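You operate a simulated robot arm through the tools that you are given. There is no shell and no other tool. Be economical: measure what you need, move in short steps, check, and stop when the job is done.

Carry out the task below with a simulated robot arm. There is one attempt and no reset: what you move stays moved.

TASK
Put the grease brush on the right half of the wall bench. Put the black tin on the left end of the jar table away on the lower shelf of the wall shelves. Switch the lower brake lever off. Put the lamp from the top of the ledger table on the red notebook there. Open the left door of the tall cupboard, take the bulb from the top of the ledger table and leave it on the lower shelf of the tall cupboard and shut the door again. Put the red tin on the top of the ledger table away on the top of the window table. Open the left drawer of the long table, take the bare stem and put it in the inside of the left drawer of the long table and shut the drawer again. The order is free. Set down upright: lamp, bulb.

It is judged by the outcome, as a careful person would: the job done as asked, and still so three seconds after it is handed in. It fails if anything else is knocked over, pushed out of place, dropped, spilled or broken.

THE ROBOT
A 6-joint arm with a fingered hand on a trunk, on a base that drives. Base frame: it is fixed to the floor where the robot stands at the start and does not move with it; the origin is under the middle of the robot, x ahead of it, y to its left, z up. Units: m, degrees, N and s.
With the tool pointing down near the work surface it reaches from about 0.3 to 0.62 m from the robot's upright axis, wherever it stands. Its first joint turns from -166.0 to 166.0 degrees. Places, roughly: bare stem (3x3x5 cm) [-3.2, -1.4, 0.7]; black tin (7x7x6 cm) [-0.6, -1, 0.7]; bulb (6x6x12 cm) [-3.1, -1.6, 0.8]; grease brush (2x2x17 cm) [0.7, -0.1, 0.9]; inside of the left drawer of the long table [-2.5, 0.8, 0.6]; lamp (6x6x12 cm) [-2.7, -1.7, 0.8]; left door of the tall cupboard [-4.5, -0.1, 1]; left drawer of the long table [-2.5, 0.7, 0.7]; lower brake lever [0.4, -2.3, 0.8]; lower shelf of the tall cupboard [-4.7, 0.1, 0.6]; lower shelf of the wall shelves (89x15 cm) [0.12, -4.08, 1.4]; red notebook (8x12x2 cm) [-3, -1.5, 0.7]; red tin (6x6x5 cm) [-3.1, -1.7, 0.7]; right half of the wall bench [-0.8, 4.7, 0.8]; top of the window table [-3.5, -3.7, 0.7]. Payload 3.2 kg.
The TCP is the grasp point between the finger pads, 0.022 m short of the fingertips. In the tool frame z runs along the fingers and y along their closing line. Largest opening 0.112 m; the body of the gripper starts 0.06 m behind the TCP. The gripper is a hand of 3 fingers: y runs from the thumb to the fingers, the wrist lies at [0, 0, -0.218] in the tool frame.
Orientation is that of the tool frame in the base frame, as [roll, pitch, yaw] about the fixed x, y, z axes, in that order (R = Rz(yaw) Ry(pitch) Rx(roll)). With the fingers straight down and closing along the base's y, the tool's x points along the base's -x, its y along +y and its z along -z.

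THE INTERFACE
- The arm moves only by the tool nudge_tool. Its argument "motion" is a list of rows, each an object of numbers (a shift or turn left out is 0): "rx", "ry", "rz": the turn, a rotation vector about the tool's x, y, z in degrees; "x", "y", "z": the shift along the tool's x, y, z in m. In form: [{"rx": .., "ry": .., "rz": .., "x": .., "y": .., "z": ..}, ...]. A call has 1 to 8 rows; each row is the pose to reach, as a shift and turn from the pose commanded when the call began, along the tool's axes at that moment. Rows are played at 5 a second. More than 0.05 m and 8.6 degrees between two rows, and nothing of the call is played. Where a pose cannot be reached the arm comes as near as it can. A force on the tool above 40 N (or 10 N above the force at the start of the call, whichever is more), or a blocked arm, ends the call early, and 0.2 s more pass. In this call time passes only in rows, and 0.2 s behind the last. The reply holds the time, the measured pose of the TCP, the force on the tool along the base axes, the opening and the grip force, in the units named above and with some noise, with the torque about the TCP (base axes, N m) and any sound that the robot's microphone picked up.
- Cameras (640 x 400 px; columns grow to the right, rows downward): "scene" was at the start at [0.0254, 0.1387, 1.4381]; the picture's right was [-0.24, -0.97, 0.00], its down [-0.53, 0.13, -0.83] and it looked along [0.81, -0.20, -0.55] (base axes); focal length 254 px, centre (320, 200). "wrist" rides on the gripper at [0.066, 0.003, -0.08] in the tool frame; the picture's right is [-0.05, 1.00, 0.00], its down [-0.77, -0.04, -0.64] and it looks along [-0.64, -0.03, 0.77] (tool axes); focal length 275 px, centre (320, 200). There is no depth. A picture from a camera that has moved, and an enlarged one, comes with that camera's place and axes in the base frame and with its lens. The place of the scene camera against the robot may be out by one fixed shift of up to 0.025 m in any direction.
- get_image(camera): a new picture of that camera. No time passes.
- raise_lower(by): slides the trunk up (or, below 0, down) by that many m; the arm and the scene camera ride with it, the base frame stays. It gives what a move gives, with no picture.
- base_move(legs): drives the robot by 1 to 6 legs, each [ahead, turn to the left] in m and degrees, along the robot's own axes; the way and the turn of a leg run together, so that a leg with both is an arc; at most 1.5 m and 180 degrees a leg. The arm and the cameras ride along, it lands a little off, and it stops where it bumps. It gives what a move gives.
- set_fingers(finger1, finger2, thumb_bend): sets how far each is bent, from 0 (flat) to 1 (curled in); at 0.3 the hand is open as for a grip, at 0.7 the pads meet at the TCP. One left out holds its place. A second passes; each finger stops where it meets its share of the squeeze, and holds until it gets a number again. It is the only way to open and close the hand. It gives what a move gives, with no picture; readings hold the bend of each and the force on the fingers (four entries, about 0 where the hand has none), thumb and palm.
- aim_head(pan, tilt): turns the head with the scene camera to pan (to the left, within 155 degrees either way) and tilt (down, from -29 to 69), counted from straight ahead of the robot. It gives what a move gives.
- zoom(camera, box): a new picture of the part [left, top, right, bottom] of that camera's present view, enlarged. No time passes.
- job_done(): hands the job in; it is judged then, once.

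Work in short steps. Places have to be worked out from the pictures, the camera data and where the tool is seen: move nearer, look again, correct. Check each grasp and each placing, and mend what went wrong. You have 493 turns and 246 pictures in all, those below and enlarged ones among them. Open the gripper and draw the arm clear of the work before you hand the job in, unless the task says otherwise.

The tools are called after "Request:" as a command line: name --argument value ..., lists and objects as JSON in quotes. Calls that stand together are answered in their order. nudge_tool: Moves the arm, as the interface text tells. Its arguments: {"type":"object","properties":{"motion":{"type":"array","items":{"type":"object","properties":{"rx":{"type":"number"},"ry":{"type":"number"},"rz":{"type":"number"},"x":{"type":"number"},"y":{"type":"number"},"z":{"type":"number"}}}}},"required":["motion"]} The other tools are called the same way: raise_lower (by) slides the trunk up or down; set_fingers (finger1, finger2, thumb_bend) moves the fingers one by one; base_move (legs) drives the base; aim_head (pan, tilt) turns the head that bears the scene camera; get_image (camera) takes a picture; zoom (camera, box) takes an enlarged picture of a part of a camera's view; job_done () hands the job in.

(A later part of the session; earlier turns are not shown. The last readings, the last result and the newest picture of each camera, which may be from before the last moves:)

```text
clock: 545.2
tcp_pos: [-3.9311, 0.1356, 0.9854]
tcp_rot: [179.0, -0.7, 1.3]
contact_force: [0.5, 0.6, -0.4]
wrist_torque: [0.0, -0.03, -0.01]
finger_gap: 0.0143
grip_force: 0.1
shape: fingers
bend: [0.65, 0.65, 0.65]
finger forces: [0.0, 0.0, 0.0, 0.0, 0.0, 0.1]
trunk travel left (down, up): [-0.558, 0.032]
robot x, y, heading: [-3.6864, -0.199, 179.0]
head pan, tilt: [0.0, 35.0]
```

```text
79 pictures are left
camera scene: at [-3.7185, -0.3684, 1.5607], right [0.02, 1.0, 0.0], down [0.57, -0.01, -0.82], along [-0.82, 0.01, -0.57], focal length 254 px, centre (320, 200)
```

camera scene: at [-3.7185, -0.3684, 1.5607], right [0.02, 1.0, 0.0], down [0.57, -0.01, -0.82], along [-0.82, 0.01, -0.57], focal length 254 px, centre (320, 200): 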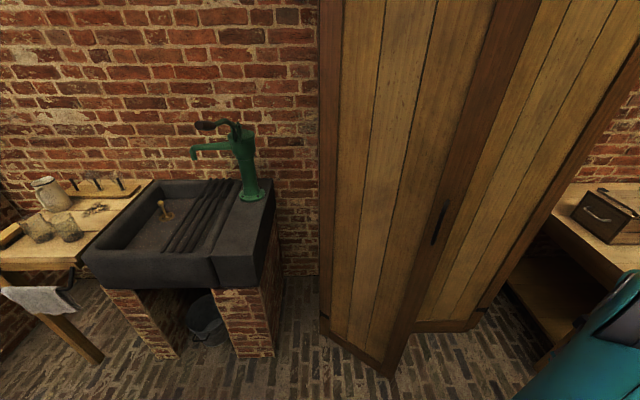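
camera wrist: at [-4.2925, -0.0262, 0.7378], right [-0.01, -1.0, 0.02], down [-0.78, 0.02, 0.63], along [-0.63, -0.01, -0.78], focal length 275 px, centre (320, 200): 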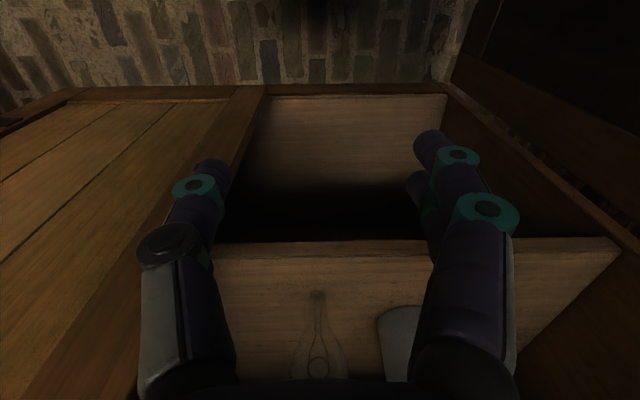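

Door edge at (-4.27,-0.015), ~34° open. Move the fist to y≈-0.08 ahead and drive forward to push it closed.

Request:
nudge_tool --motion '[{"x": -0.02, "y": 0.036}, {"x": -0.04, "y": 0.072}, {"x": -0.06, "y": 0.108}, {"x": -0.08, "y": 0.144}, {"x": -0.1, "y": 0.18}, {"x": -0.12, "y": 0.216}]'

Request:
base_move --legs '[[0.28, 0]]'

Request:
get_image --camera "scene"

```text
clock: 546.6
tcp_pos: [-4.0459, -0.0837, 0.9883]
tcp_rot: [179.2, -0.6, 1.2]
contact_force: [0.8, 0.0, 0.0]
wrist_torque: [0.0, 0.0, -0.01]
finger_gap: 0.0145
grip_force: 0.0
shape: fingers
bend: [0.65, 0.65, 0.65]
finger forces: [0.1, 0.0, 0.0, 0.0, 0.1, 0.0]
trunk travel left (down, up): [-0.558, 0.032]
robot x, y, heading: [-3.6875, -0.1969, 179.2]
head pan, tilt: [0.0, 35.0]
```

```text
clock: 548.5
tcp_pos: [-4.3245, -0.0775, 0.9873]
tcp_rot: [179.0, -0.7, 1.2]
contact_force: [-0.7, -0.6, -0.5]
wrist_torque: [-0.02, 0.0, -0.01]
finger_gap: 0.0145
grip_force: 0.1
shape: fingers
bend: [0.65, 0.65, 0.65]
finger forces: [0.0, 0.0, 0.1, 0.1, 0.1, 0.1]
trunk travel left (down, up): [-0.558, 0.032]
robot x, y, heading: [-3.9661, -0.1935, 179.0]
head pan, tilt: [0.0, 35.0]
```

```text
78 pictures are left
camera scene: at [-3.9981, -0.3639, 1.5607], right [0.02, 1.0, 0.0], down [0.57, -0.01, -0.82], along [-0.82, 0.01, -0.57], focal length 254 px, centre (320, 200)
```

scene: 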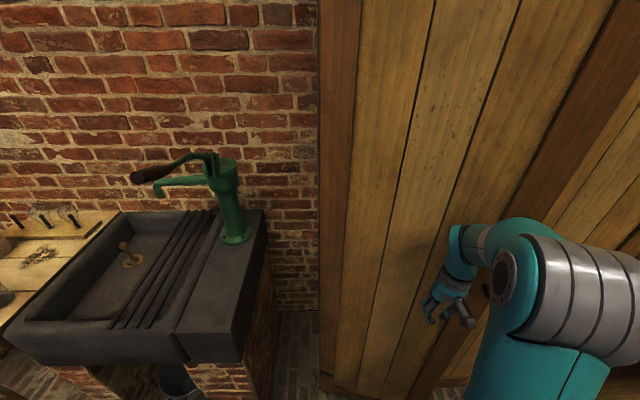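

Now push the last part with the arm until contact force shows the door closed.

Request:
nudge_tool --motion '[{"x": -0.03}, {"x": -0.06}, {"x": -0.08}, {"x": -0.1}, {"x": -0.12}, {"x": -0.135}, {"x": -0.15}]'

Request:
get_image --camera "scene"

```text
clock: 550.4
tcp_pos: [-4.4307, -0.0905, 0.9802]
tcp_rot: [178.2, -3.7, 1.1]
contact_force: [3.3, -0.5, -0.1]
wrist_torque: [0.03, 0.23, -0.02]
finger_gap: 0.0143
grip_force: 0.0
shape: fingers
bend: [0.65, 0.65, 0.65]
finger forces: [0.0, 0.0, 0.0, 0.0, 0.0, 0.1]
trunk travel left (down, up): [-0.558, 0.032]
robot x, y, heading: [-3.9626, -0.1963, 179.0]
head pan, tilt: [0.0, 35.0]
stopped in row 7: the arm was blocked; the commanded pose is now the measured one
```

```text
77 pictures are left
camera scene: at [-3.8983, -0.366, 1.5708], right [0.02, 1.0, 0.0], down [0.52, -0.01, -0.85], along [-0.85, 0.02, -0.52], focal length 254 px, centre (320, 200)
```

scene: 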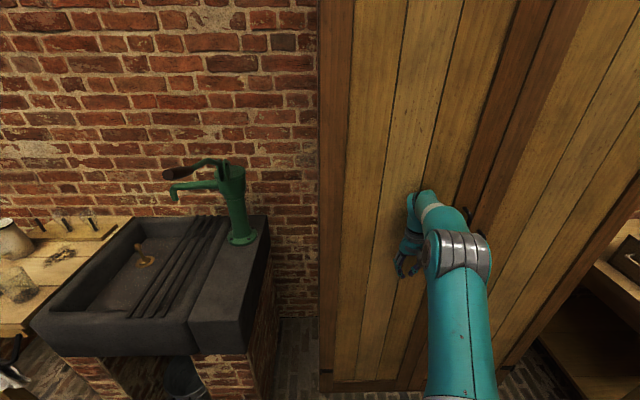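

The push is blocked – door shut, and the body even leaned slightly. I retract and check the door.

Request:
nudge_tool --motion '[{"x": 0.03}, {"x": 0.06}, {"x": 0.1}, {"x": 0.14}]'

Request:
base_move --legs '[[-0.3, 0]]'

Request:
aim_head --pan -5 --tilt 25

Request:
get_image --camera "scene"

```text
clock: 550.7
tcp_pos: [-4.3877, -0.0998, 0.9702]
tcp_rot: [178.9, -8.9, 3.0]
contact_force: [0.8, 0.4, 0.6]
wrist_torque: [-0.05, 0.12, 0.0]
finger_gap: 0.0141
grip_force: 0.1
shape: fingers
bend: [0.65, 0.65, 0.65]
finger forces: [0.0, 0.0, 0.1, 0.1, 0.1, 0.0]
trunk travel left (down, up): [-0.558, 0.032]
robot x, y, heading: [-3.9626, -0.1958, 178.7]
head pan, tilt: [0.0, 35.0]
stopped in row 1: the arm was blocked; the commanded pose is now the measured one
```

```text
clock: 551.4
tcp_pos: [-4.3565, -0.0928, 0.9149]
tcp_rot: [-177.2, -23.4, 16.5]
contact_force: [1.3, -0.8, 0.4]
wrist_torque: [0.04, 0.13, 0.01]
finger_gap: 0.0141
grip_force: 0.1
shape: fingers
bend: [0.65, 0.65, 0.65]
finger forces: [0.0, 0.0, 0.0, 0.0, 0.1, 0.0]
trunk travel left (down, up): [-0.558, 0.032]
robot x, y, heading: [-3.9583, -0.1903, 179.1]
head pan, tilt: [0.0, 35.0]
stopped in leg 1: the robot was blocked; the commanded pose is now the measured one
```

```text
clock: 552.1
tcp_pos: [-4.366, -0.0926, 0.9057]
tcp_rot: [-177.4, -24.0, 16.4]
contact_force: [0.3, -0.3, -0.4]
wrist_torque: [0.01, 0.02, 0.01]
finger_gap: 0.0143
grip_force: 0.1
shape: fingers
bend: [0.65, 0.65, 0.65]
finger forces: [0.0, 0.0, 0.1, 0.0, 0.1, 0.1]
trunk travel left (down, up): [-0.558, 0.032]
robot x, y, heading: [-3.96, -0.1953, 178.9]
head pan, tilt: [-5.0, 25.0]
```

```text
76 pictures are left
camera scene: at [-3.8319, -0.3612, 1.588], right [0.1, 0.99, -0.01], down [0.32, -0.04, -0.95], along [-0.94, 0.1, -0.33], focal length 254 px, centre (320, 200)
```

scene: 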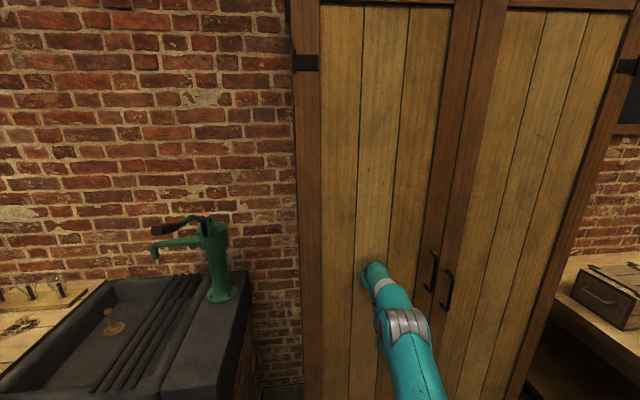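

Something is jammed (the body leans and the hand is twisted). I zoom to see where the arm touches.

Request:
zoom --camera "scene" --box '[330, 230, 490, 390]'

Request:
get_image --camera "wrist"

```text
2.50 times, centred on (410, 310) of scene
camera zoom: at [-3.8319, -0.3612, 1.588], right [0.1, 0.99, -0.01], down [0.32, -0.04, -0.95], along [-0.94, 0.1, -0.33], focal length 635 px, centre (95, -75)
```

zoom: 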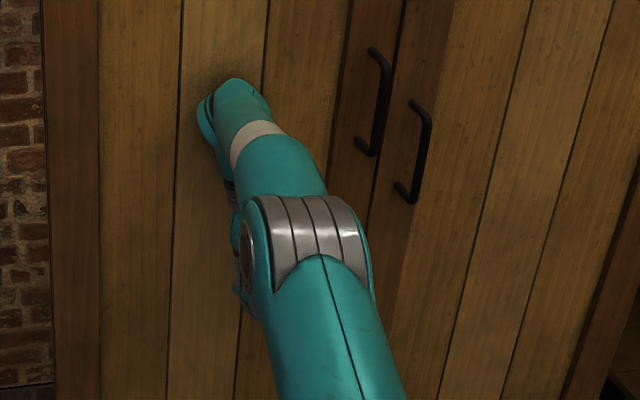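

```text
74 pictures are left
camera wrist: at [-4.3375, -0.0926, 1.0085], right [0.26, -0.96, -0.06], down [-0.93, -0.27, 0.27], along [-0.27, -0.01, -0.96], focal length 275 px, centre (320, 200)
```

wrist: 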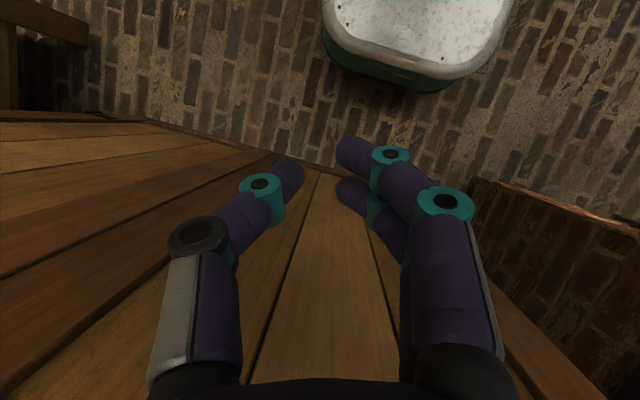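

The wrist block itself leans on the (closed) door. I rotate the hand back upright while pulling away in small rows.

Request:
nudge_tool --motion '[{"ry": -4, "x": 0.009, "y": 0.003, "z": 0.004}, {"ry": -8, "x": 0.018, "y": 0.005, "z": 0.008}, {"ry": -12, "x": 0.026, "y": 0.008, "z": 0.012}, {"ry": -16, "x": 0.035, "y": 0.01, "z": 0.016}, {"ry": -20, "x": 0.044, "y": 0.013, "z": 0.02}, {"ry": -24, "x": 0.053, "y": 0.016, "z": 0.024}]'

Request:
get_image --camera "scene"

```text
clock: 552.5
tcp_pos: [-4.347, -0.0868, 0.8814]
tcp_rot: [-177.4, -29.9, 22.7]
contact_force: [0.9, 0.3, 0.7]
wrist_torque: [0.01, 0.12, 0.1]
finger_gap: 0.0143
grip_force: 0.0
shape: fingers
bend: [0.65, 0.65, 0.65]
finger forces: [0.1, 0.0, 0.0, 0.0, 0.0, 0.1]
trunk travel left (down, up): [-0.558, 0.032]
robot x, y, heading: [-3.9557, -0.1951, 179.0]
head pan, tilt: [-5.0, 25.0]
stopped in row 1: the arm was blocked; the commanded pose is now the measured one
```

```text
73 pictures are left
camera scene: at [-3.8179, -0.3596, 1.5895], right [0.1, 0.99, -0.01], down [0.32, -0.04, -0.95], along [-0.94, 0.09, -0.32], focal length 254 px, centre (320, 200)
```

scene: 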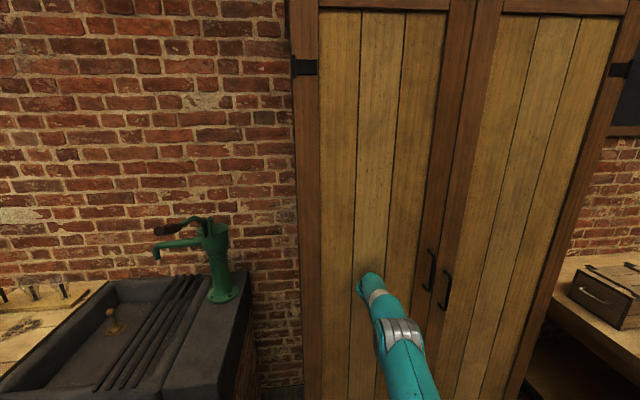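

The body is tipped back ~6° by the arm's wrist pressing on the door. I command a strong single-row retraction with counter-rotation.

Request:
nudge_tool --motion '[{"ry": -8, "x": 0.038, "y": 0.02, "z": 0.021}, {"ry": -16, "x": 0.07, "y": 0.036, "z": 0.04}]'

Request:
nudge_tool --motion '[{"ry": -8, "x": 0.04, "y": 0.01, "z": 0.021}, {"ry": -16, "x": 0.07, "y": 0.02, "z": 0.04}]'

Request:
get_image --camera "scene"

```text
clock: 552.8
tcp_pos: [-4.3272, -0.0771, 0.8521]
tcp_rot: [-179.3, -35.8, 31.7]
contact_force: [0.7, -0.4, 0.3]
wrist_torque: [0.0, 0.08, 0.04]
finger_gap: 0.0141
grip_force: 0.1
shape: fingers
bend: [0.65, 0.65, 0.65]
finger forces: [0.0, 0.1, 0.0, 0.1, 0.1, 0.0]
trunk travel left (down, up): [-0.558, 0.032]
robot x, y, heading: [-3.9526, -0.1935, 179.1]
head pan, tilt: [-5.0, 25.0]
stopped in row 1: the arm was blocked; the commanded pose is now the measured one
```

```text
clock: 553.1
tcp_pos: [-4.331, -0.0663, 0.8042]
tcp_rot: [173.5, -41.9, 42.8]
contact_force: [-0.7, -0.7, 1.1]
wrist_torque: [0.05, 0.01, 0.02]
finger_gap: 0.0142
grip_force: 0.0
shape: fingers
bend: [0.65, 0.65, 0.65]
finger forces: [0.1, 0.0, 0.1, 0.0, 0.0, 0.1]
trunk travel left (down, up): [-0.558, 0.032]
robot x, y, heading: [-3.9538, -0.1923, 179.2]
head pan, tilt: [-5.0, 25.0]
stopped in row 1: the arm was blocked; the commanded pose is now the measured one
```

```text
72 pictures are left
camera scene: at [-3.878, -0.3606, 1.5858], right [0.1, 0.99, 0.0], down [0.35, -0.04, -0.93], along [-0.93, 0.09, -0.36], focal length 254 px, centre (320, 200)
```

scene: 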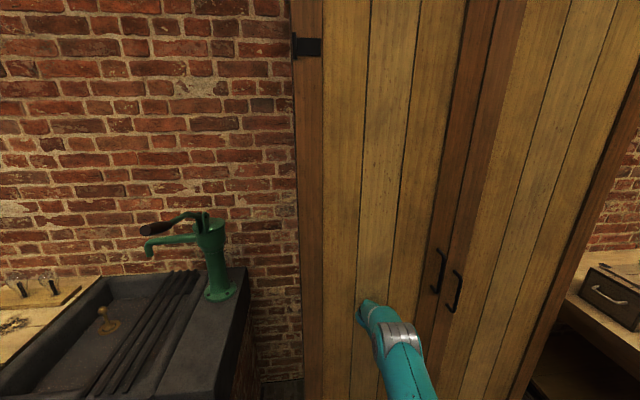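

The body is settling back. I try driving backward now.

Request:
base_move --legs '[[-0.2, 0]]'

Request:
get_image --camera "scene"

```text
clock: 553.9
tcp_pos: [-4.2983, -0.0519, 0.7535]
tcp_rot: [159.8, -53.9, 59.9]
contact_force: [1.2, 0.3, 0.1]
wrist_torque: [-0.05, 0.12, 0.05]
finger_gap: 0.0137
grip_force: 0.0
shape: fingers
bend: [0.65, 0.65, 0.65]
finger forces: [0.0, 0.0, 0.0, 0.1, 0.0, 0.0]
trunk travel left (down, up): [-0.558, 0.032]
robot x, y, heading: [-3.9463, -0.1893, 179.6]
head pan, tilt: [-5.0, 25.0]
stopped in leg 1: the robot was blocked; the commanded pose is now the measured one
```

```text
71 pictures are left
camera scene: at [-3.8799, -0.3562, 1.5857], right [0.1, 1.0, -0.01], down [0.36, -0.04, -0.93], along [-0.93, 0.09, -0.36], focal length 254 px, centre (320, 200)
```

scene: 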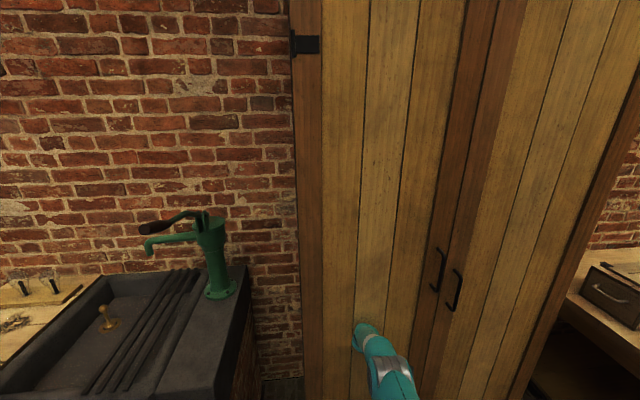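

I look down at the base to see what blocks it.

Request:
aim_head --pan -20 --tilt 65

Request:
get_image --camera "scene"

Request:
get_image --camera "wrist"

```text
clock: 554.9
tcp_pos: [-4.3024, -0.0517, 0.7502]
tcp_rot: [158.9, -54.2, 60.5]
contact_force: [-0.2, 0.0, 0.7]
wrist_torque: [-0.01, -0.01, 0.02]
finger_gap: 0.0142
grip_force: 0.0
shape: fingers
bend: [0.65, 0.65, 0.65]
finger forces: [0.1, 0.1, 0.0, 0.0, 0.1, 0.1]
trunk travel left (down, up): [-0.558, 0.032]
robot x, y, heading: [-3.9486, -0.1923, 179.2]
head pan, tilt: [-20.0, 65.0]
```

```text
70 pictures are left
camera scene: at [-3.8582, -0.347, 1.5269], right [0.35, 0.94, -0.02], down [0.82, -0.32, -0.47], along [-0.45, 0.15, -0.88], focal length 254 px, centre (320, 200)
```

scene: 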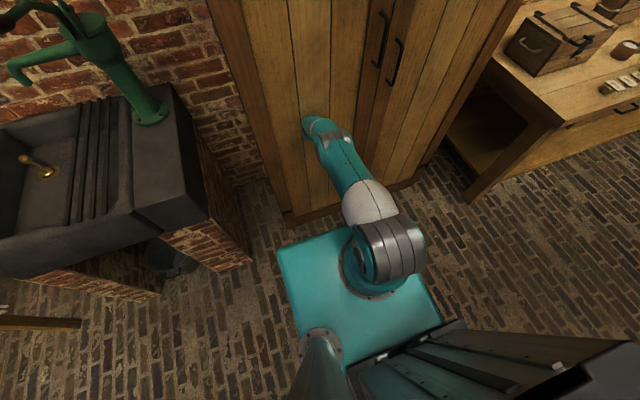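

```text
69 pictures are left
camera wrist: at [-4.3366, -0.0589, 0.8497], right [0.65, -0.74, 0.17], down [-0.68, -0.67, -0.28], along [0.33, 0.07, -0.94], focal length 275 px, centre (320, 200)
```

wrist: 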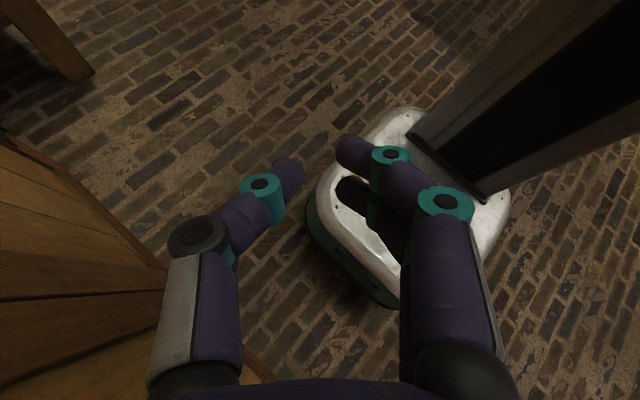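

The wrist is still pinned against the door. I try turning the base left, which swings the arm along the door and frees it.

Request:
base_move --legs '[[0, 15]]'

Request:
get_image --camera "scene"

```text
clock: 555.6
tcp_pos: [-4.2855, -0.0571, 0.7081]
tcp_rot: [167.1, -64.3, 47.2]
contact_force: [-0.5, 0.3, 0.1]
wrist_torque: [0.04, -0.02, -0.02]
finger_gap: 0.0138
grip_force: 0.0
shape: fingers
bend: [0.65, 0.65, 0.65]
finger forces: [0.0, 0.0, 0.1, 0.1, 0.1, 0.0]
trunk travel left (down, up): [-0.558, 0.032]
robot x, y, heading: [-3.9474, -0.1915, 179.9]
head pan, tilt: [-20.0, 65.0]
stopped in leg 1: the robot was blocked; the commanded pose is now the measured one
```

```text
68 pictures are left
camera scene: at [-3.8906, -0.3455, 1.5247], right [0.34, 0.94, -0.01], down [0.83, -0.31, -0.45], along [-0.43, 0.15, -0.89], focal length 254 px, centre (320, 200)
```

scene: 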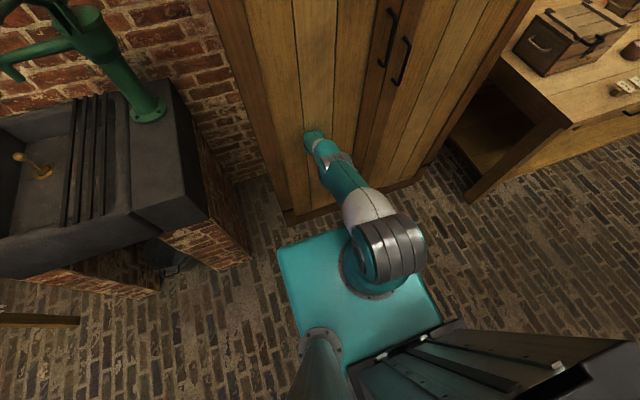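

Slowly loosening. I command pure +x retraction (toward the robot) again in the new orientation.

Request:
nudge_tool --motion '[{"x": 0.012, "y": 0.03, "z": 0.036}]'

Request:
nudge_tool --motion '[{"x": 0.012, "y": 0.03, "z": 0.036}]'

Request:
base_move --legs '[[-0.1, 0]]'

```text
clock: 556.0
tcp_pos: [-4.2738, -0.0557, 0.6813]
tcp_rot: [141.3, -64.2, 73.5]
contact_force: [0.4, -0.3, -0.3]
wrist_torque: [0.01, 0.0, -0.01]
finger_gap: 0.0137
grip_force: 0.1
shape: fingers
bend: [0.65, 0.65, 0.65]
finger forces: [0.1, 0.0, 0.0, 0.1, 0.1, 0.0]
trunk travel left (down, up): [-0.558, 0.032]
robot x, y, heading: [-3.9455, -0.1932, 179.9]
head pan, tilt: [-20.0, 65.0]
stopped in row 1: the arm was blocked; the commanded pose is now the measured one
```

```text
clock: 556.4
tcp_pos: [-4.2361, -0.0562, 0.6919]
tcp_rot: [144.3, -63.7, 70.8]
contact_force: [0.5, 0.2, 1.0]
wrist_torque: [0.04, 0.0, 0.03]
finger_gap: 0.014
grip_force: 0.0
shape: fingers
bend: [0.65, 0.65, 0.65]
finger forces: [0.0, 0.1, 0.0, 0.0, 0.0, 0.0]
trunk travel left (down, up): [-0.558, 0.032]
robot x, y, heading: [-3.9486, -0.1923, 179.8]
head pan, tilt: [-20.0, 65.0]
```

```text
clock: 557.5
tcp_pos: [-4.1376, -0.055, 0.691]
tcp_rot: [143.8, -63.9, 71.0]
contact_force: [0.6, 0.3, 0.1]
wrist_torque: [-0.02, -0.02, 0.0]
finger_gap: 0.0141
grip_force: 0.0
shape: fingers
bend: [0.65, 0.65, 0.65]
finger forces: [0.0, 0.0, 0.0, 0.1, 0.1, 0.1]
trunk travel left (down, up): [-0.558, 0.032]
robot x, y, heading: [-3.8502, -0.1947, 179.5]
head pan, tilt: [-20.0, 65.0]
```

Freed: the base moves again. I back off more and look.

Request:
base_move --legs '[[-0.3, 0]]'

Request:
aim_head --pan -5 --tilt 30

Request:
get_image --camera "scene"

```text
clock: 559.6
tcp_pos: [-3.8364, -0.0558, 0.6908]
tcp_rot: [143.7, -63.7, 71.1]
contact_force: [-0.2, 0.3, -0.6]
wrist_torque: [0.02, -0.02, -0.02]
finger_gap: 0.0139
grip_force: 0.1
shape: fingers
bend: [0.65, 0.65, 0.65]
finger forces: [0.0, 0.1, 0.1, 0.1, 0.0, 0.0]
trunk travel left (down, up): [-0.558, 0.032]
robot x, y, heading: [-3.5502, -0.1979, 179.4]
head pan, tilt: [-20.0, 65.0]
```

```text
clock: 560.6
tcp_pos: [-3.8376, -0.0557, 0.6906]
tcp_rot: [143.7, -63.8, 71.2]
contact_force: [-0.4, -0.1, 0.3]
wrist_torque: [-0.01, 0.03, -0.01]
finger_gap: 0.014
grip_force: 0.1
shape: fingers
bend: [0.65, 0.65, 0.65]
finger forces: [0.1, 0.0, 0.0, 0.1, 0.0, 0.0]
trunk travel left (down, up): [-0.558, 0.032]
robot x, y, heading: [-3.5474, -0.1949, 179.4]
head pan, tilt: [-5.0, 30.0]
```

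```text
67 pictures are left
camera scene: at [-3.5813, -0.3591, 1.5684], right [0.09, 1.0, 0.0], down [0.5, -0.05, -0.87], along [-0.86, 0.08, -0.5], focal length 254 px, centre (320, 200)
```

scene: 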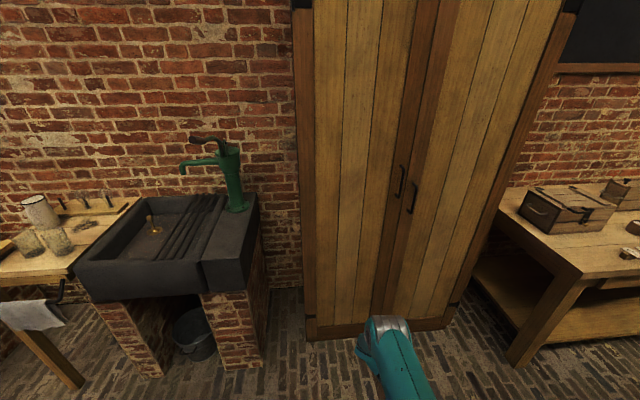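

Request:
zoom --camera "scene" --box '[290, 180, 460, 345]'

```text
2.42 times, centred on (375, 262) of scene
camera zoom: at [-3.5813, -0.3591, 1.5684], right [0.09, 1.0, 0.0], down [0.5, -0.05, -0.87], along [-0.86, 0.08, -0.5], focal length 616 px, centre (187, 48)
```

zoom: 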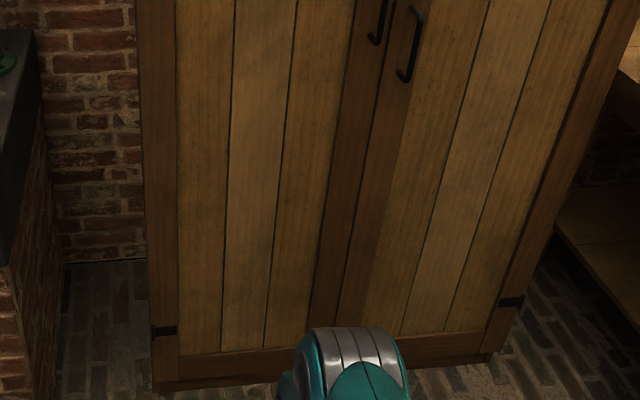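

The door is shut flush. Now I bring the contorted hand back to tool-down.

Request:
nudge_tool --motion '[{"rx": -0.97, "ry": -7.04, "rz": 4.2, "x": -0.005, "y": 0.0016, "z": -0.0144}, {"rx": -1.94, "ry": -14.1, "rz": 8.4, "x": -0.01, "y": 0.003, "z": -0.029}, {"rx": -2.9, "ry": -21.1, "rz": 12.6, "x": -0.015, "y": 0.005, "z": -0.043}, {"rx": -3.9, "ry": -28.2, "rz": 16.8, "x": -0.02, "y": 0.006, "z": -0.058}, {"rx": -4.85, "ry": -35.2, "rz": 21, "x": -0.025, "y": 0.008, "z": -0.072}, {"rx": -5.8, "ry": -42.2, "rz": 25.2, "x": -0.03, "y": 0.009, "z": -0.086}, {"rx": -6.8, "ry": -49.3, "rz": 29.4, "x": -0.035, "y": 0.011, "z": -0.1}, {"rx": -7.8, "ry": -56.3, "rz": 33.6, "x": -0.04, "y": 0.012, "z": -0.115}]'

```text
clock: 562.4
tcp_pos: [-3.9266, -0.1385, 0.6986]
tcp_rot: [-179.2, -14.0, 8.0]
contact_force: [-0.3, 0.7, -0.4]
wrist_torque: [0.0, -0.01, 0.03]
finger_gap: 0.0138
grip_force: 0.1
shape: fingers
bend: [0.65, 0.65, 0.65]
finger forces: [0.0, 0.0, 0.0, 0.0, 0.1, 0.0]
trunk travel left (down, up): [-0.558, 0.032]
robot x, y, heading: [-3.5502, -0.1961, 179.5]
head pan, tilt: [-5.0, 30.0]
```

Finish straightening and raise the hand.

Request:
nudge_tool --motion '[{"ry": -7, "rz": 4}, {"ry": -14, "rz": 8}]'

Request:
nudge_tool --motion '[{"z": -0.045}, {"z": -0.09}, {"z": -0.135}, {"z": -0.18}, {"z": -0.225}, {"z": -0.27}, {"z": -0.31}]'

```text
clock: 563.0
tcp_pos: [-3.928, -0.1375, 0.6986]
tcp_rot: [-177.8, -1.2, 1.2]
contact_force: [0.2, 0.1, -0.7]
wrist_torque: [0.01, -0.01, -0.01]
finger_gap: 0.0143
grip_force: 0.0
shape: fingers
bend: [0.65, 0.65, 0.65]
finger forces: [0.0, 0.0, 0.1, 0.0, 0.0, 0.0]
trunk travel left (down, up): [-0.558, 0.032]
robot x, y, heading: [-3.5501, -0.1977, 179.5]
head pan, tilt: [-5.0, 30.0]
```

```text
clock: 564.6
tcp_pos: [-3.9293, -0.1493, 1.009]
tcp_rot: [-178.3, 0.0, 0.6]
contact_force: [0.2, 0.0, 0.8]
wrist_torque: [-0.03, -0.01, 0.02]
finger_gap: 0.0141
grip_force: 0.1
shape: fingers
bend: [0.65, 0.65, 0.65]
finger forces: [0.0, 0.0, 0.0, 0.0, 0.0, 0.0]
trunk travel left (down, up): [-0.558, 0.032]
robot x, y, heading: [-3.5483, -0.1941, 179.7]
head pan, tilt: [-5.0, 30.0]
```

Arm restored. Now the long table's left drawer: I drive to face it from the aisle.

Request:
base_move --legs '[[0, 180], [1.0, 0], [0, 90]]'

Request:
aim_head --pan 0 --tilt 40

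Request:
get_image --camera "scene"

```text
clock: 580.8
tcp_pos: [-2.4978, 0.1347, 1.0089]
tcp_rot: [-178.2, 0.0, -91.3]
contact_force: [0.3, -0.1, 0.2]
wrist_torque: [0.01, 0.01, -0.01]
finger_gap: 0.0138
grip_force: 0.0
shape: fingers
bend: [0.65, 0.65, 0.65]
finger forces: [0.0, 0.0, 0.0, 0.0, 0.0, 0.0]
trunk travel left (down, up): [-0.558, 0.032]
robot x, y, heading: [-2.5595, -0.2421, 87.9]
head pan, tilt: [-5.0, 30.0]
```

```text
clock: 581.6
tcp_pos: [-2.4982, 0.1361, 1.0089]
tcp_rot: [-178.2, 0.1, -91.3]
contact_force: [-0.3, 0.3, -1.0]
wrist_torque: [-0.03, 0.02, 0.01]
finger_gap: 0.0141
grip_force: 0.0
shape: fingers
bend: [0.65, 0.65, 0.65]
finger forces: [0.1, 0.1, 0.1, 0.0, 0.1, 0.0]
trunk travel left (down, up): [-0.558, 0.032]
robot x, y, heading: [-2.5548, -0.2421, 87.9]
head pan, tilt: [0.0, 40.0]
```

```text
65 pictures are left
camera scene: at [-2.7212, -0.2156, 1.5532], right [1.0, -0.04, 0.0], down [-0.02, -0.64, -0.77], along [0.03, 0.77, -0.64], focal length 254 px, centre (320, 200)
```

scene: 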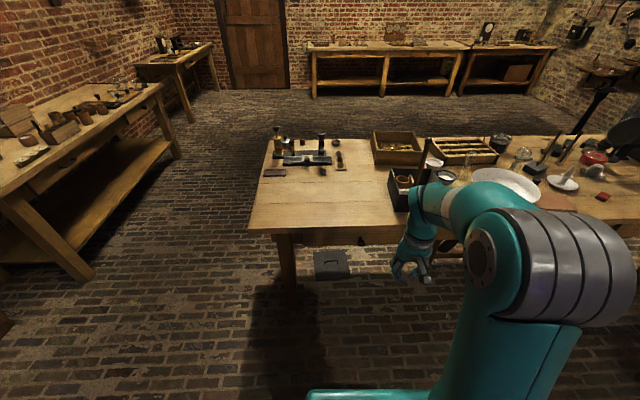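

Request:
zoom --camera "scene" --box '[240, 190, 440, 290]'

Request:
get_image --camera "wrist"

```text
3.20 times, centred on (340, 240) of scene
camera zoom: at [-2.7212, -0.2156, 1.5532], right [1.0, -0.04, 0.0], down [-0.02, -0.64, -0.77], along [0.03, 0.77, -0.64], focal length 813 px, centre (256, 72)
```

zoom: 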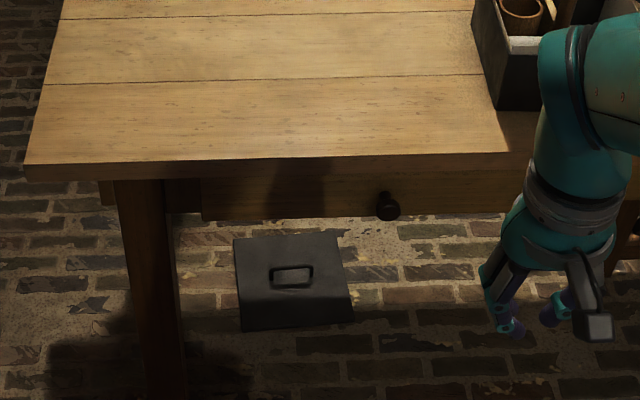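

```text
63 pictures are left
camera wrist: at [-2.505, 0.07, 1.0901], right [-1.0, 0.07, -0.03], down [0.03, 0.77, 0.64], along [0.07, 0.63, -0.77], focal length 275 px, centre (320, 200)
```

wrist: 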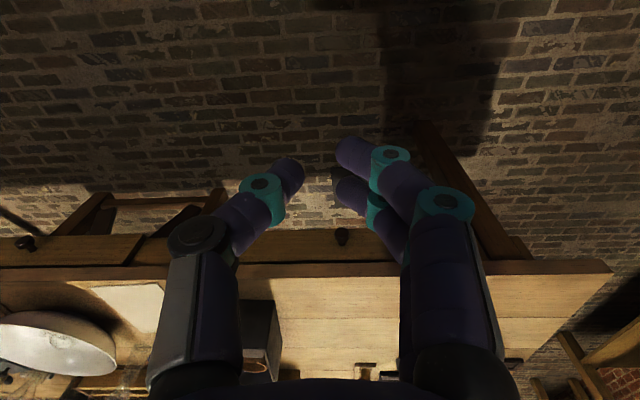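

Geometry is ill-conditioned from these two views. I lower the hand 0.2 m for a better wrist view of the knob and table edge.

Request:
set_fingers --finger1 0.4 --finger2 0.4 --thumb_bend 0.4

Request:
raise_lower --by -0.25

Request:
get_image --camera "wrist"

```text
clock: 582.6
tcp_pos: [-2.4976, 0.1363, 1.0086]
tcp_rot: [-178.2, 0.1, -91.3]
contact_force: [1.0, 0.8, -0.4]
wrist_torque: [0.01, 0.0, -0.01]
finger_gap: 0.0831
grip_force: 0.1
shape: fingers
bend: [0.4, 0.4, 0.4]
finger forces: [0.0, 0.1, 0.0, 0.1, 0.0, 0.1]
trunk travel left (down, up): [-0.558, 0.032]
robot x, y, heading: [-2.557, -0.2413, 87.6]
head pan, tilt: [0.0, 40.0]
```

```text
clock: 585.1
tcp_pos: [-2.4988, 0.1367, 0.7583]
tcp_rot: [-178.2, 0.0, -91.4]
contact_force: [-1.1, 0.0, -0.3]
wrist_torque: [0.0, -0.01, 0.0]
finger_gap: 0.0829
grip_force: 0.1
shape: fingers
bend: [0.4, 0.4, 0.4]
finger forces: [0.0, 0.1, 0.0, 0.1, 0.0, 0.0]
trunk travel left (down, up): [-0.308, 0.282]
robot x, y, heading: [-2.5517, -0.2409, 87.8]
head pan, tilt: [0.0, 40.0]
```

```text
62 pictures are left
camera wrist: at [-2.505, 0.07, 0.8401], right [-1.0, 0.07, -0.03], down [0.03, 0.77, 0.64], along [0.07, 0.63, -0.77], focal length 275 px, centre (320, 200)
```

wrist: 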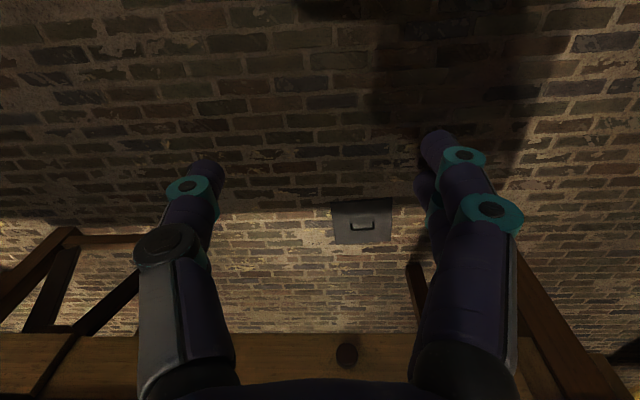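

Now well conditioned: knob at (-2.51,0.528,0.665), under the table's overhang. I lower the trunk fully so the forearm rises to the wrist, then tilt the hand toward horizontal.

Request:
raise_lower --by -0.29

Request:
nudge_tool --motion '[{"ry": -8.2, "x": -0.026, "y": 0.001, "z": -0.0188}, {"ry": -16.4, "x": -0.052, "y": 0.002, "z": -0.0376}, {"ry": -24.6, "x": -0.078, "y": 0.003, "z": -0.0564}, {"ry": -32.8, "x": -0.104, "y": 0.004, "z": -0.0752}, {"ry": -41, "x": -0.13, "y": 0.005, "z": -0.094}, {"ry": -49.2, "x": -0.156, "y": 0.006, "z": -0.113}, {"ry": -57.4, "x": -0.182, "y": 0.007, "z": -0.132}, {"ry": -65.6, "x": -0.208, "y": 0.008, "z": -0.15}]'

```text
clock: 588.1
tcp_pos: [-2.4984, 0.1357, 0.4696]
tcp_rot: [-178.3, 0.1, -91.3]
contact_force: [0.2, 0.6, 0.3]
wrist_torque: [0.01, -0.03, 0.02]
finger_gap: 0.0831
grip_force: 0.1
shape: fingers
bend: [0.4, 0.4, 0.4]
finger forces: [0.0, 0.0, 0.0, 0.1, 0.0, 0.1]
trunk travel left (down, up): [-0.018, 0.572]
robot x, y, heading: [-2.5557, -0.244, 87.5]
head pan, tilt: [0.0, 40.0]
```

```text
clock: 589.9
tcp_pos: [-2.5018, 0.3384, 0.6257]
tcp_rot: [-174.3, 61.4, -88.0]
contact_force: [0.2, 0.0, 0.0]
wrist_torque: [-0.03, -0.01, -0.01]
finger_gap: 0.0833
grip_force: 0.1
shape: fingers
bend: [0.4, 0.4, 0.4]
finger forces: [0.0, 0.0, 0.0, 0.0, 0.1, 0.1]
out of reach, approached as far as the arm can: row 7, 8
trunk travel left (down, up): [-0.018, 0.572]
robot x, y, heading: [-2.5541, -0.2396, 87.9]
head pan, tilt: [0.0, 40.0]
```

Tilt 61° reached. I back the base 13 cm so the arm is more extended, then go on tilting while extending.

Request:
base_move --legs '[[-0.13, 0]]'

Request:
nudge_tool --motion '[{"rx": -0.65, "ry": -3.1, "rz": 0.5, "x": -0.026, "z": 0.03}, {"rx": -1.3, "ry": -6.1, "rz": 0.9, "x": -0.052, "z": 0.06}, {"rx": -1.95, "ry": -9.2, "rz": 1.4, "x": -0.078, "z": 0.09}, {"rx": -2.6, "ry": -12.3, "rz": 1.9, "x": -0.103, "z": 0.12}, {"rx": -3.25, "ry": -15.4, "rz": 2.3, "x": -0.129, "z": 0.15}, {"rx": -3.9, "ry": -18.4, "rz": 2.8, "x": -0.155, "z": 0.18}]'

Request:
get_image --camera "wrist"

```text
clock: 591.1
tcp_pos: [-2.5059, 0.2072, 0.6255]
tcp_rot: [-174.5, 61.3, -88.1]
contact_force: [-0.5, 0.3, -0.1]
wrist_torque: [0.03, 0.0, 0.02]
finger_gap: 0.0833
grip_force: 0.0
shape: fingers
bend: [0.4, 0.4, 0.4]
finger forces: [0.1, 0.1, 0.0, 0.1, 0.0, 0.1]
trunk travel left (down, up): [-0.018, 0.572]
robot x, y, heading: [-2.5601, -0.3702, 88.1]
head pan, tilt: [0.0, 40.0]
```

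```text
clock: 592.5
tcp_pos: [-2.4909, 0.4285, 0.6712]
tcp_rot: [172.4, 79.6, -97.8]
contact_force: [0.9, 0.3, -0.3]
wrist_torque: [0.03, 0.04, -0.02]
finger_gap: 0.0835
grip_force: 0.0
shape: fingers
bend: [0.4, 0.4, 0.4]
finger forces: [0.1, 0.0, 0.0, 0.0, 0.0, 0.0]
out of reach, approached as far as the arm can: row 6
trunk travel left (down, up): [-0.018, 0.572]
robot x, y, heading: [-2.5586, -0.3741, 87.7]
head pan, tilt: [0.0, 40.0]
```

```text
61 pictures are left
camera wrist: at [-2.496, 0.3371, 0.6213], right [-1.0, 0.01, 0.07], down [0.05, -0.49, 0.87], along [0.05, 0.87, 0.49], focal length 275 px, centre (320, 200)
```

wrist: 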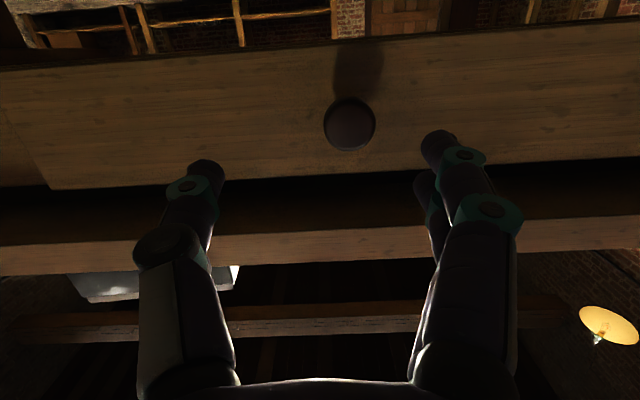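

Now nearly horizontal (80°), knob ahead at (-2.51,0.528,0.670). I align and advance so the knob is between the fingers.

Request:
nudge_tool --motion '[{"x": -0.008, "y": 0.01, "z": 0.01}, {"x": -0.0155, "y": 0.02, "z": 0.025}, {"x": -0.0155, "y": 0.02, "z": 0.05}, {"x": -0.0155, "y": 0.02, "z": 0.075}, {"x": -0.0155, "y": 0.02, "z": 0.09}]'

Request:
get_image --camera "wrist"

```text
clock: 593.8
tcp_pos: [-2.5085, 0.4371, 0.6593]
tcp_rot: [172.6, 79.7, -97.5]
contact_force: [-0.8, -0.3, 0.9]
wrist_torque: [0.01, 0.01, 0.01]
finger_gap: 0.0833
grip_force: 0.0
shape: fingers
bend: [0.4, 0.4, 0.4]
finger forces: [0.1, 0.1, 0.0, 0.0, 0.1, 0.1]
out of reach, approached as far as the arm can: row 1, 2, 3, 4, 5
trunk travel left (down, up): [-0.018, 0.572]
robot x, y, heading: [-2.5633, -0.3735, 87.9]
head pan, tilt: [0.0, 40.0]
```

```text
60 pictures are left
camera wrist: at [-2.5128, 0.3455, 0.6104], right [-1.0, 0.01, 0.07], down [0.05, -0.49, 0.87], along [0.04, 0.87, 0.49], focal length 275 px, centre (320, 200)
```

wrist: 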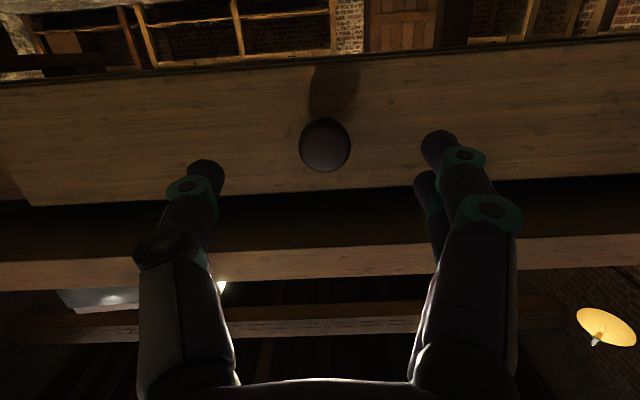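

At full extension; I drive the base forward 8 cm and raise the trunk 1 cm instead.

Request:
raise_lower --by 0.011

Request:
base_move --legs '[[0.08, 0]]'

Request:
get_image --camera "wrist"

```text
clock: 594.3
tcp_pos: [-2.5071, 0.4376, 0.6697]
tcp_rot: [172.7, 79.6, -97.4]
contact_force: [0.2, 1.2, 0.7]
wrist_torque: [-0.01, 0.02, 0.01]
finger_gap: 0.0833
grip_force: 0.1
shape: fingers
bend: [0.4, 0.4, 0.4]
finger forces: [0.0, 0.0, 0.0, 0.1, 0.0, 0.0]
trunk travel left (down, up): [-0.029, 0.561]
robot x, y, heading: [-2.5583, -0.3722, 87.9]
head pan, tilt: [0.0, 40.0]
```

```text
clock: 595.4
tcp_pos: [-2.5042, 0.5157, 0.6719]
tcp_rot: [172.6, 79.6, -97.5]
contact_force: [0.2, -0.8, -0.2]
wrist_torque: [0.01, -0.01, 0.02]
finger_gap: 0.0832
grip_force: 0.0
shape: fingers
bend: [0.4, 0.4, 0.4]
finger forces: [0.0, 0.0, 0.0, 0.0, 0.0, 0.0]
trunk travel left (down, up): [-0.029, 0.561]
robot x, y, heading: [-2.5578, -0.2918, 87.6]
head pan, tilt: [0.0, 40.0]
```

```text
59 pictures are left
camera wrist: at [-2.5091, 0.4244, 0.6216], right [-1.0, 0.01, 0.07], down [0.05, -0.49, 0.87], along [0.05, 0.87, 0.49], focal length 275 px, centre (320, 200)
```

wrist: 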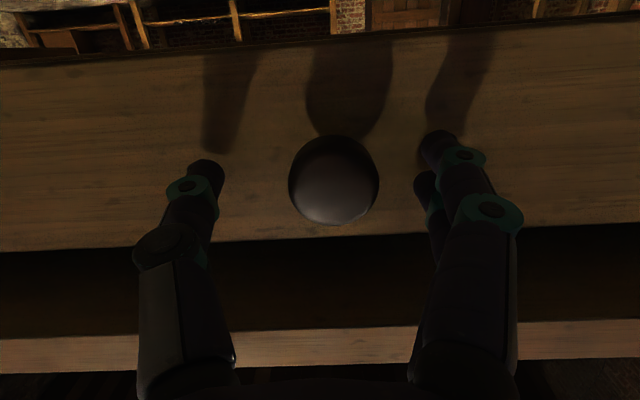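

The knob is centred between the fingers. Close on it.

Request:
set_fingers --finger1 0.8 --finger2 0.8 --thumb_bend 0.8

Request:
base_move --legs '[[-0.06, 0]]'

Request:
get_image --camera "wrist"

```text
clock: 596.4
tcp_pos: [-2.5042, 0.5153, 0.6709]
tcp_rot: [172.8, 79.7, -97.3]
contact_force: [-3.9, -1.7, -0.5]
wrist_torque: [-0.1, 0.05, 0.12]
finger_gap: 0.0088
grip_force: 18.6
shape: fingers
bend: [0.74, 0.78, 0.73]
finger forces: [15.1, 7.5, 0.0, 0.0, 14.2, 0.0]
trunk travel left (down, up): [-0.029, 0.561]
robot x, y, heading: [-2.5607, -0.2969, 87.5]
head pan, tilt: [0.0, 40.0]
```

```text
clock: 597.4
tcp_pos: [-2.5055, 0.4564, 0.672]
tcp_rot: [172.8, 79.6, -97.5]
contact_force: [-0.4, -1.2, 1.1]
wrist_torque: [-0.1, 0.01, 0.08]
finger_gap: 0.0087
grip_force: 20.1
shape: fingers
bend: [0.75, 0.78, 0.73]
finger forces: [14.6, 7.7, 0.1, 0.0, 17.0, 0.0]
trunk travel left (down, up): [-0.029, 0.561]
robot x, y, heading: [-2.5603, -0.3524, 87.5]
head pan, tilt: [0.0, 40.0]
```

```text
58 pictures are left
camera wrist: at [-2.5107, 0.3646, 0.6217], right [-1.0, 0.01, 0.07], down [0.05, -0.49, 0.87], along [0.05, 0.87, 0.49], focal length 275 px, centre (320, 200)
```

wrist: 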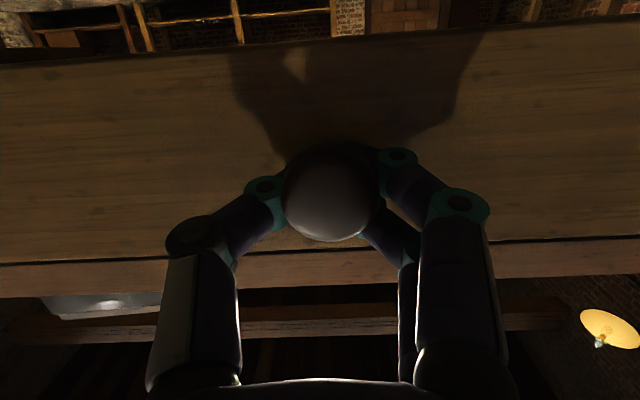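

The drawer follows. Pull out another 0.19 m by driving back.

Request:
base_move --legs '[[-0.19, 0]]'

Request:
get_image --camera "scene"

```text
clock: 598.9
tcp_pos: [-2.5117, 0.2634, 0.6723]
tcp_rot: [172.1, 79.8, -98.1]
contact_force: [24.0, -3.3, 2.0]
wrist_torque: [-0.01, -0.04, -0.26]
finger_gap: 0.0091
grip_force: 23.3
shape: fingers
bend: [0.75, 0.78, 0.72]
finger forces: [7.9, 7.5, 0.1, 0.0, 30.7, 0.1]
trunk travel left (down, up): [-0.029, 0.561]
robot x, y, heading: [-2.5689, -0.5454, 87.6]
head pan, tilt: [0.0, 40.0]
```

```text
57 pictures are left
camera scene: at [-2.7313, -0.5182, 1.0245], right [1.0, -0.04, 0.0], down [-0.03, -0.64, -0.77], along [0.03, 0.77, -0.64], focal length 254 px, centre (320, 200)
```

scene: 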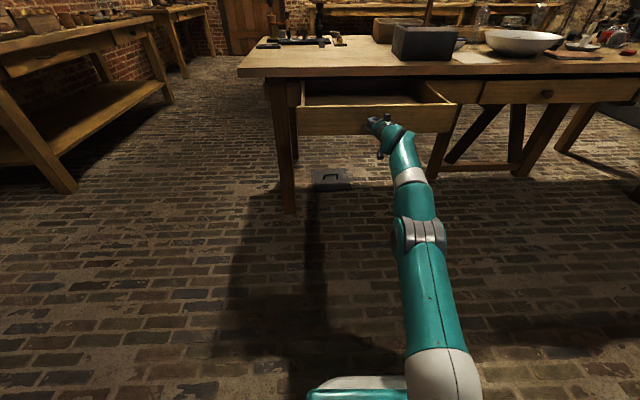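

The drawer is open ~0.25 m. Release the knob and back away.

Request:
set_fingers --finger1 0.4 --finger2 0.4 --thumb_bend 0.4

Request:
base_move --legs '[[-0.12, 0]]'

Request:
get_image --camera "scene"

```text
clock: 599.9
tcp_pos: [-2.5117, 0.2643, 0.671]
tcp_rot: [172.8, 79.8, -97.5]
contact_force: [-0.4, 0.7, 0.0]
wrist_torque: [-0.04, 0.0, 0.0]
finger_gap: 0.0833
grip_force: 0.0
shape: fingers
bend: [0.4, 0.4, 0.4]
finger forces: [0.1, 0.1, 0.1, 0.0, 0.0, 0.1]
trunk travel left (down, up): [-0.029, 0.561]
robot x, y, heading: [-2.5667, -0.5434, 87.5]
head pan, tilt: [0.0, 40.0]
```

```text
clock: 601.2
tcp_pos: [-2.5188, 0.1428, 0.6721]
tcp_rot: [172.9, 79.9, -97.5]
contact_force: [-0.4, -0.3, 0.1]
wrist_torque: [-0.01, 0.01, 0.0]
finger_gap: 0.0834
grip_force: 0.1
shape: fingers
bend: [0.4, 0.4, 0.4]
finger forces: [0.0, 0.0, 0.0, 0.0, 0.0, 0.1]
trunk travel left (down, up): [-0.029, 0.561]
robot x, y, heading: [-2.5747, -0.6659, 87.6]
head pan, tilt: [0.0, 40.0]
```

```text
56 pictures are left
camera scene: at [-2.7385, -0.6382, 1.0241], right [1.0, -0.04, 0.0], down [-0.03, -0.64, -0.77], along [0.03, 0.77, -0.64], focal length 254 px, centre (320, 200)
```

scene: 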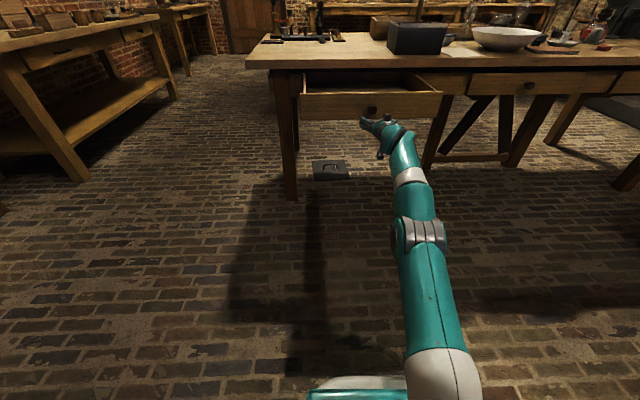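

Drawer open. I fold the arm to tool-down, raise the trunk and drive to the stem on the ledger table's west side.

Request:
nudge_tool --motion '[{"ry": 8, "x": 0.0045, "z": -0.0246}, {"ry": 16, "x": 0.009, "z": -0.049}, {"ry": 24, "x": 0.0135, "z": -0.074}, {"ry": 32, "x": 0.018, "z": -0.098}, {"ry": 40, "x": 0.0225, "z": -0.123}, {"ry": 48, "x": 0.027, "z": -0.148}, {"ry": 56, "x": 0.0315, "z": -0.172}, {"ry": 64, "x": 0.036, "z": -0.197}]'

Request:
nudge_tool --motion '[{"ry": 8}, {"ry": 15.8}]'

Request:
raise_lower --by 0.45

Request:
base_move --legs '[[0.35, 0], [0, 92], [1.03, 0], [0, 90], [1.1, 0], [0, 90]]'

```text
clock: 603.0
tcp_pos: [-2.526, -0.0865, 0.654]
tcp_rot: [178.7, 16.0, -90.6]
contact_force: [-1.0, 0.8, -0.8]
wrist_torque: [0.03, -0.02, -0.01]
finger_gap: 0.0831
grip_force: 0.1
shape: fingers
bend: [0.4, 0.4, 0.4]
finger forces: [0.0, 0.0, 0.0, 0.0, 0.1, 0.0]
out of reach, approached as far as the arm can: row 5, 6, 7, 8
trunk travel left (down, up): [-0.029, 0.561]
robot x, y, heading: [-2.5728, -0.6608, 87.6]
head pan, tilt: [0.0, 40.0]
```

```text
clock: 603.6
tcp_pos: [-2.5538, -0.1064, 0.6261]
tcp_rot: [177.7, 5.8, -91.3]
contact_force: [-1.1, 0.7, 0.6]
wrist_torque: [-0.03, -0.03, 0.0]
finger_gap: 0.0832
grip_force: 0.1
shape: fingers
bend: [0.4, 0.4, 0.4]
finger forces: [0.1, 0.0, 0.1, 0.1, 0.0, 0.0]
out of reach, approached as far as the arm can: row 1, 2
trunk travel left (down, up): [-0.029, 0.561]
robot x, y, heading: [-2.5712, -0.6642, 87.3]
head pan, tilt: [0.0, 40.0]
```

```text
refused: 0.45 is not a number from -0.4 to 0.4
```

```text
clock: 625.5
tcp_pos: [-3.2728, -1.857, 0.6238]
tcp_rot: [179.0, 5.8, 127.5]
contact_force: [-8.7, 3.0, -4.3]
wrist_torque: [-0.22, -0.44, 0.22]
finger_gap: 0.0834
grip_force: 4.8
shape: fingers
bend: [0.4, 0.4, 0.4]
finger forces: [0.1, 9.1, 0.0, 0.0, 0.0, 0.4]
trunk travel left (down, up): [-0.029, 0.561]
robot x, y, heading: [-3.6019, -1.4038, -53.4]
head pan, tilt: [0.0, 40.0]
stopped in leg 6: the force on the tool passed its limit at 96 N (the readings are from after the stop); the commanded pose is now the measured one
```

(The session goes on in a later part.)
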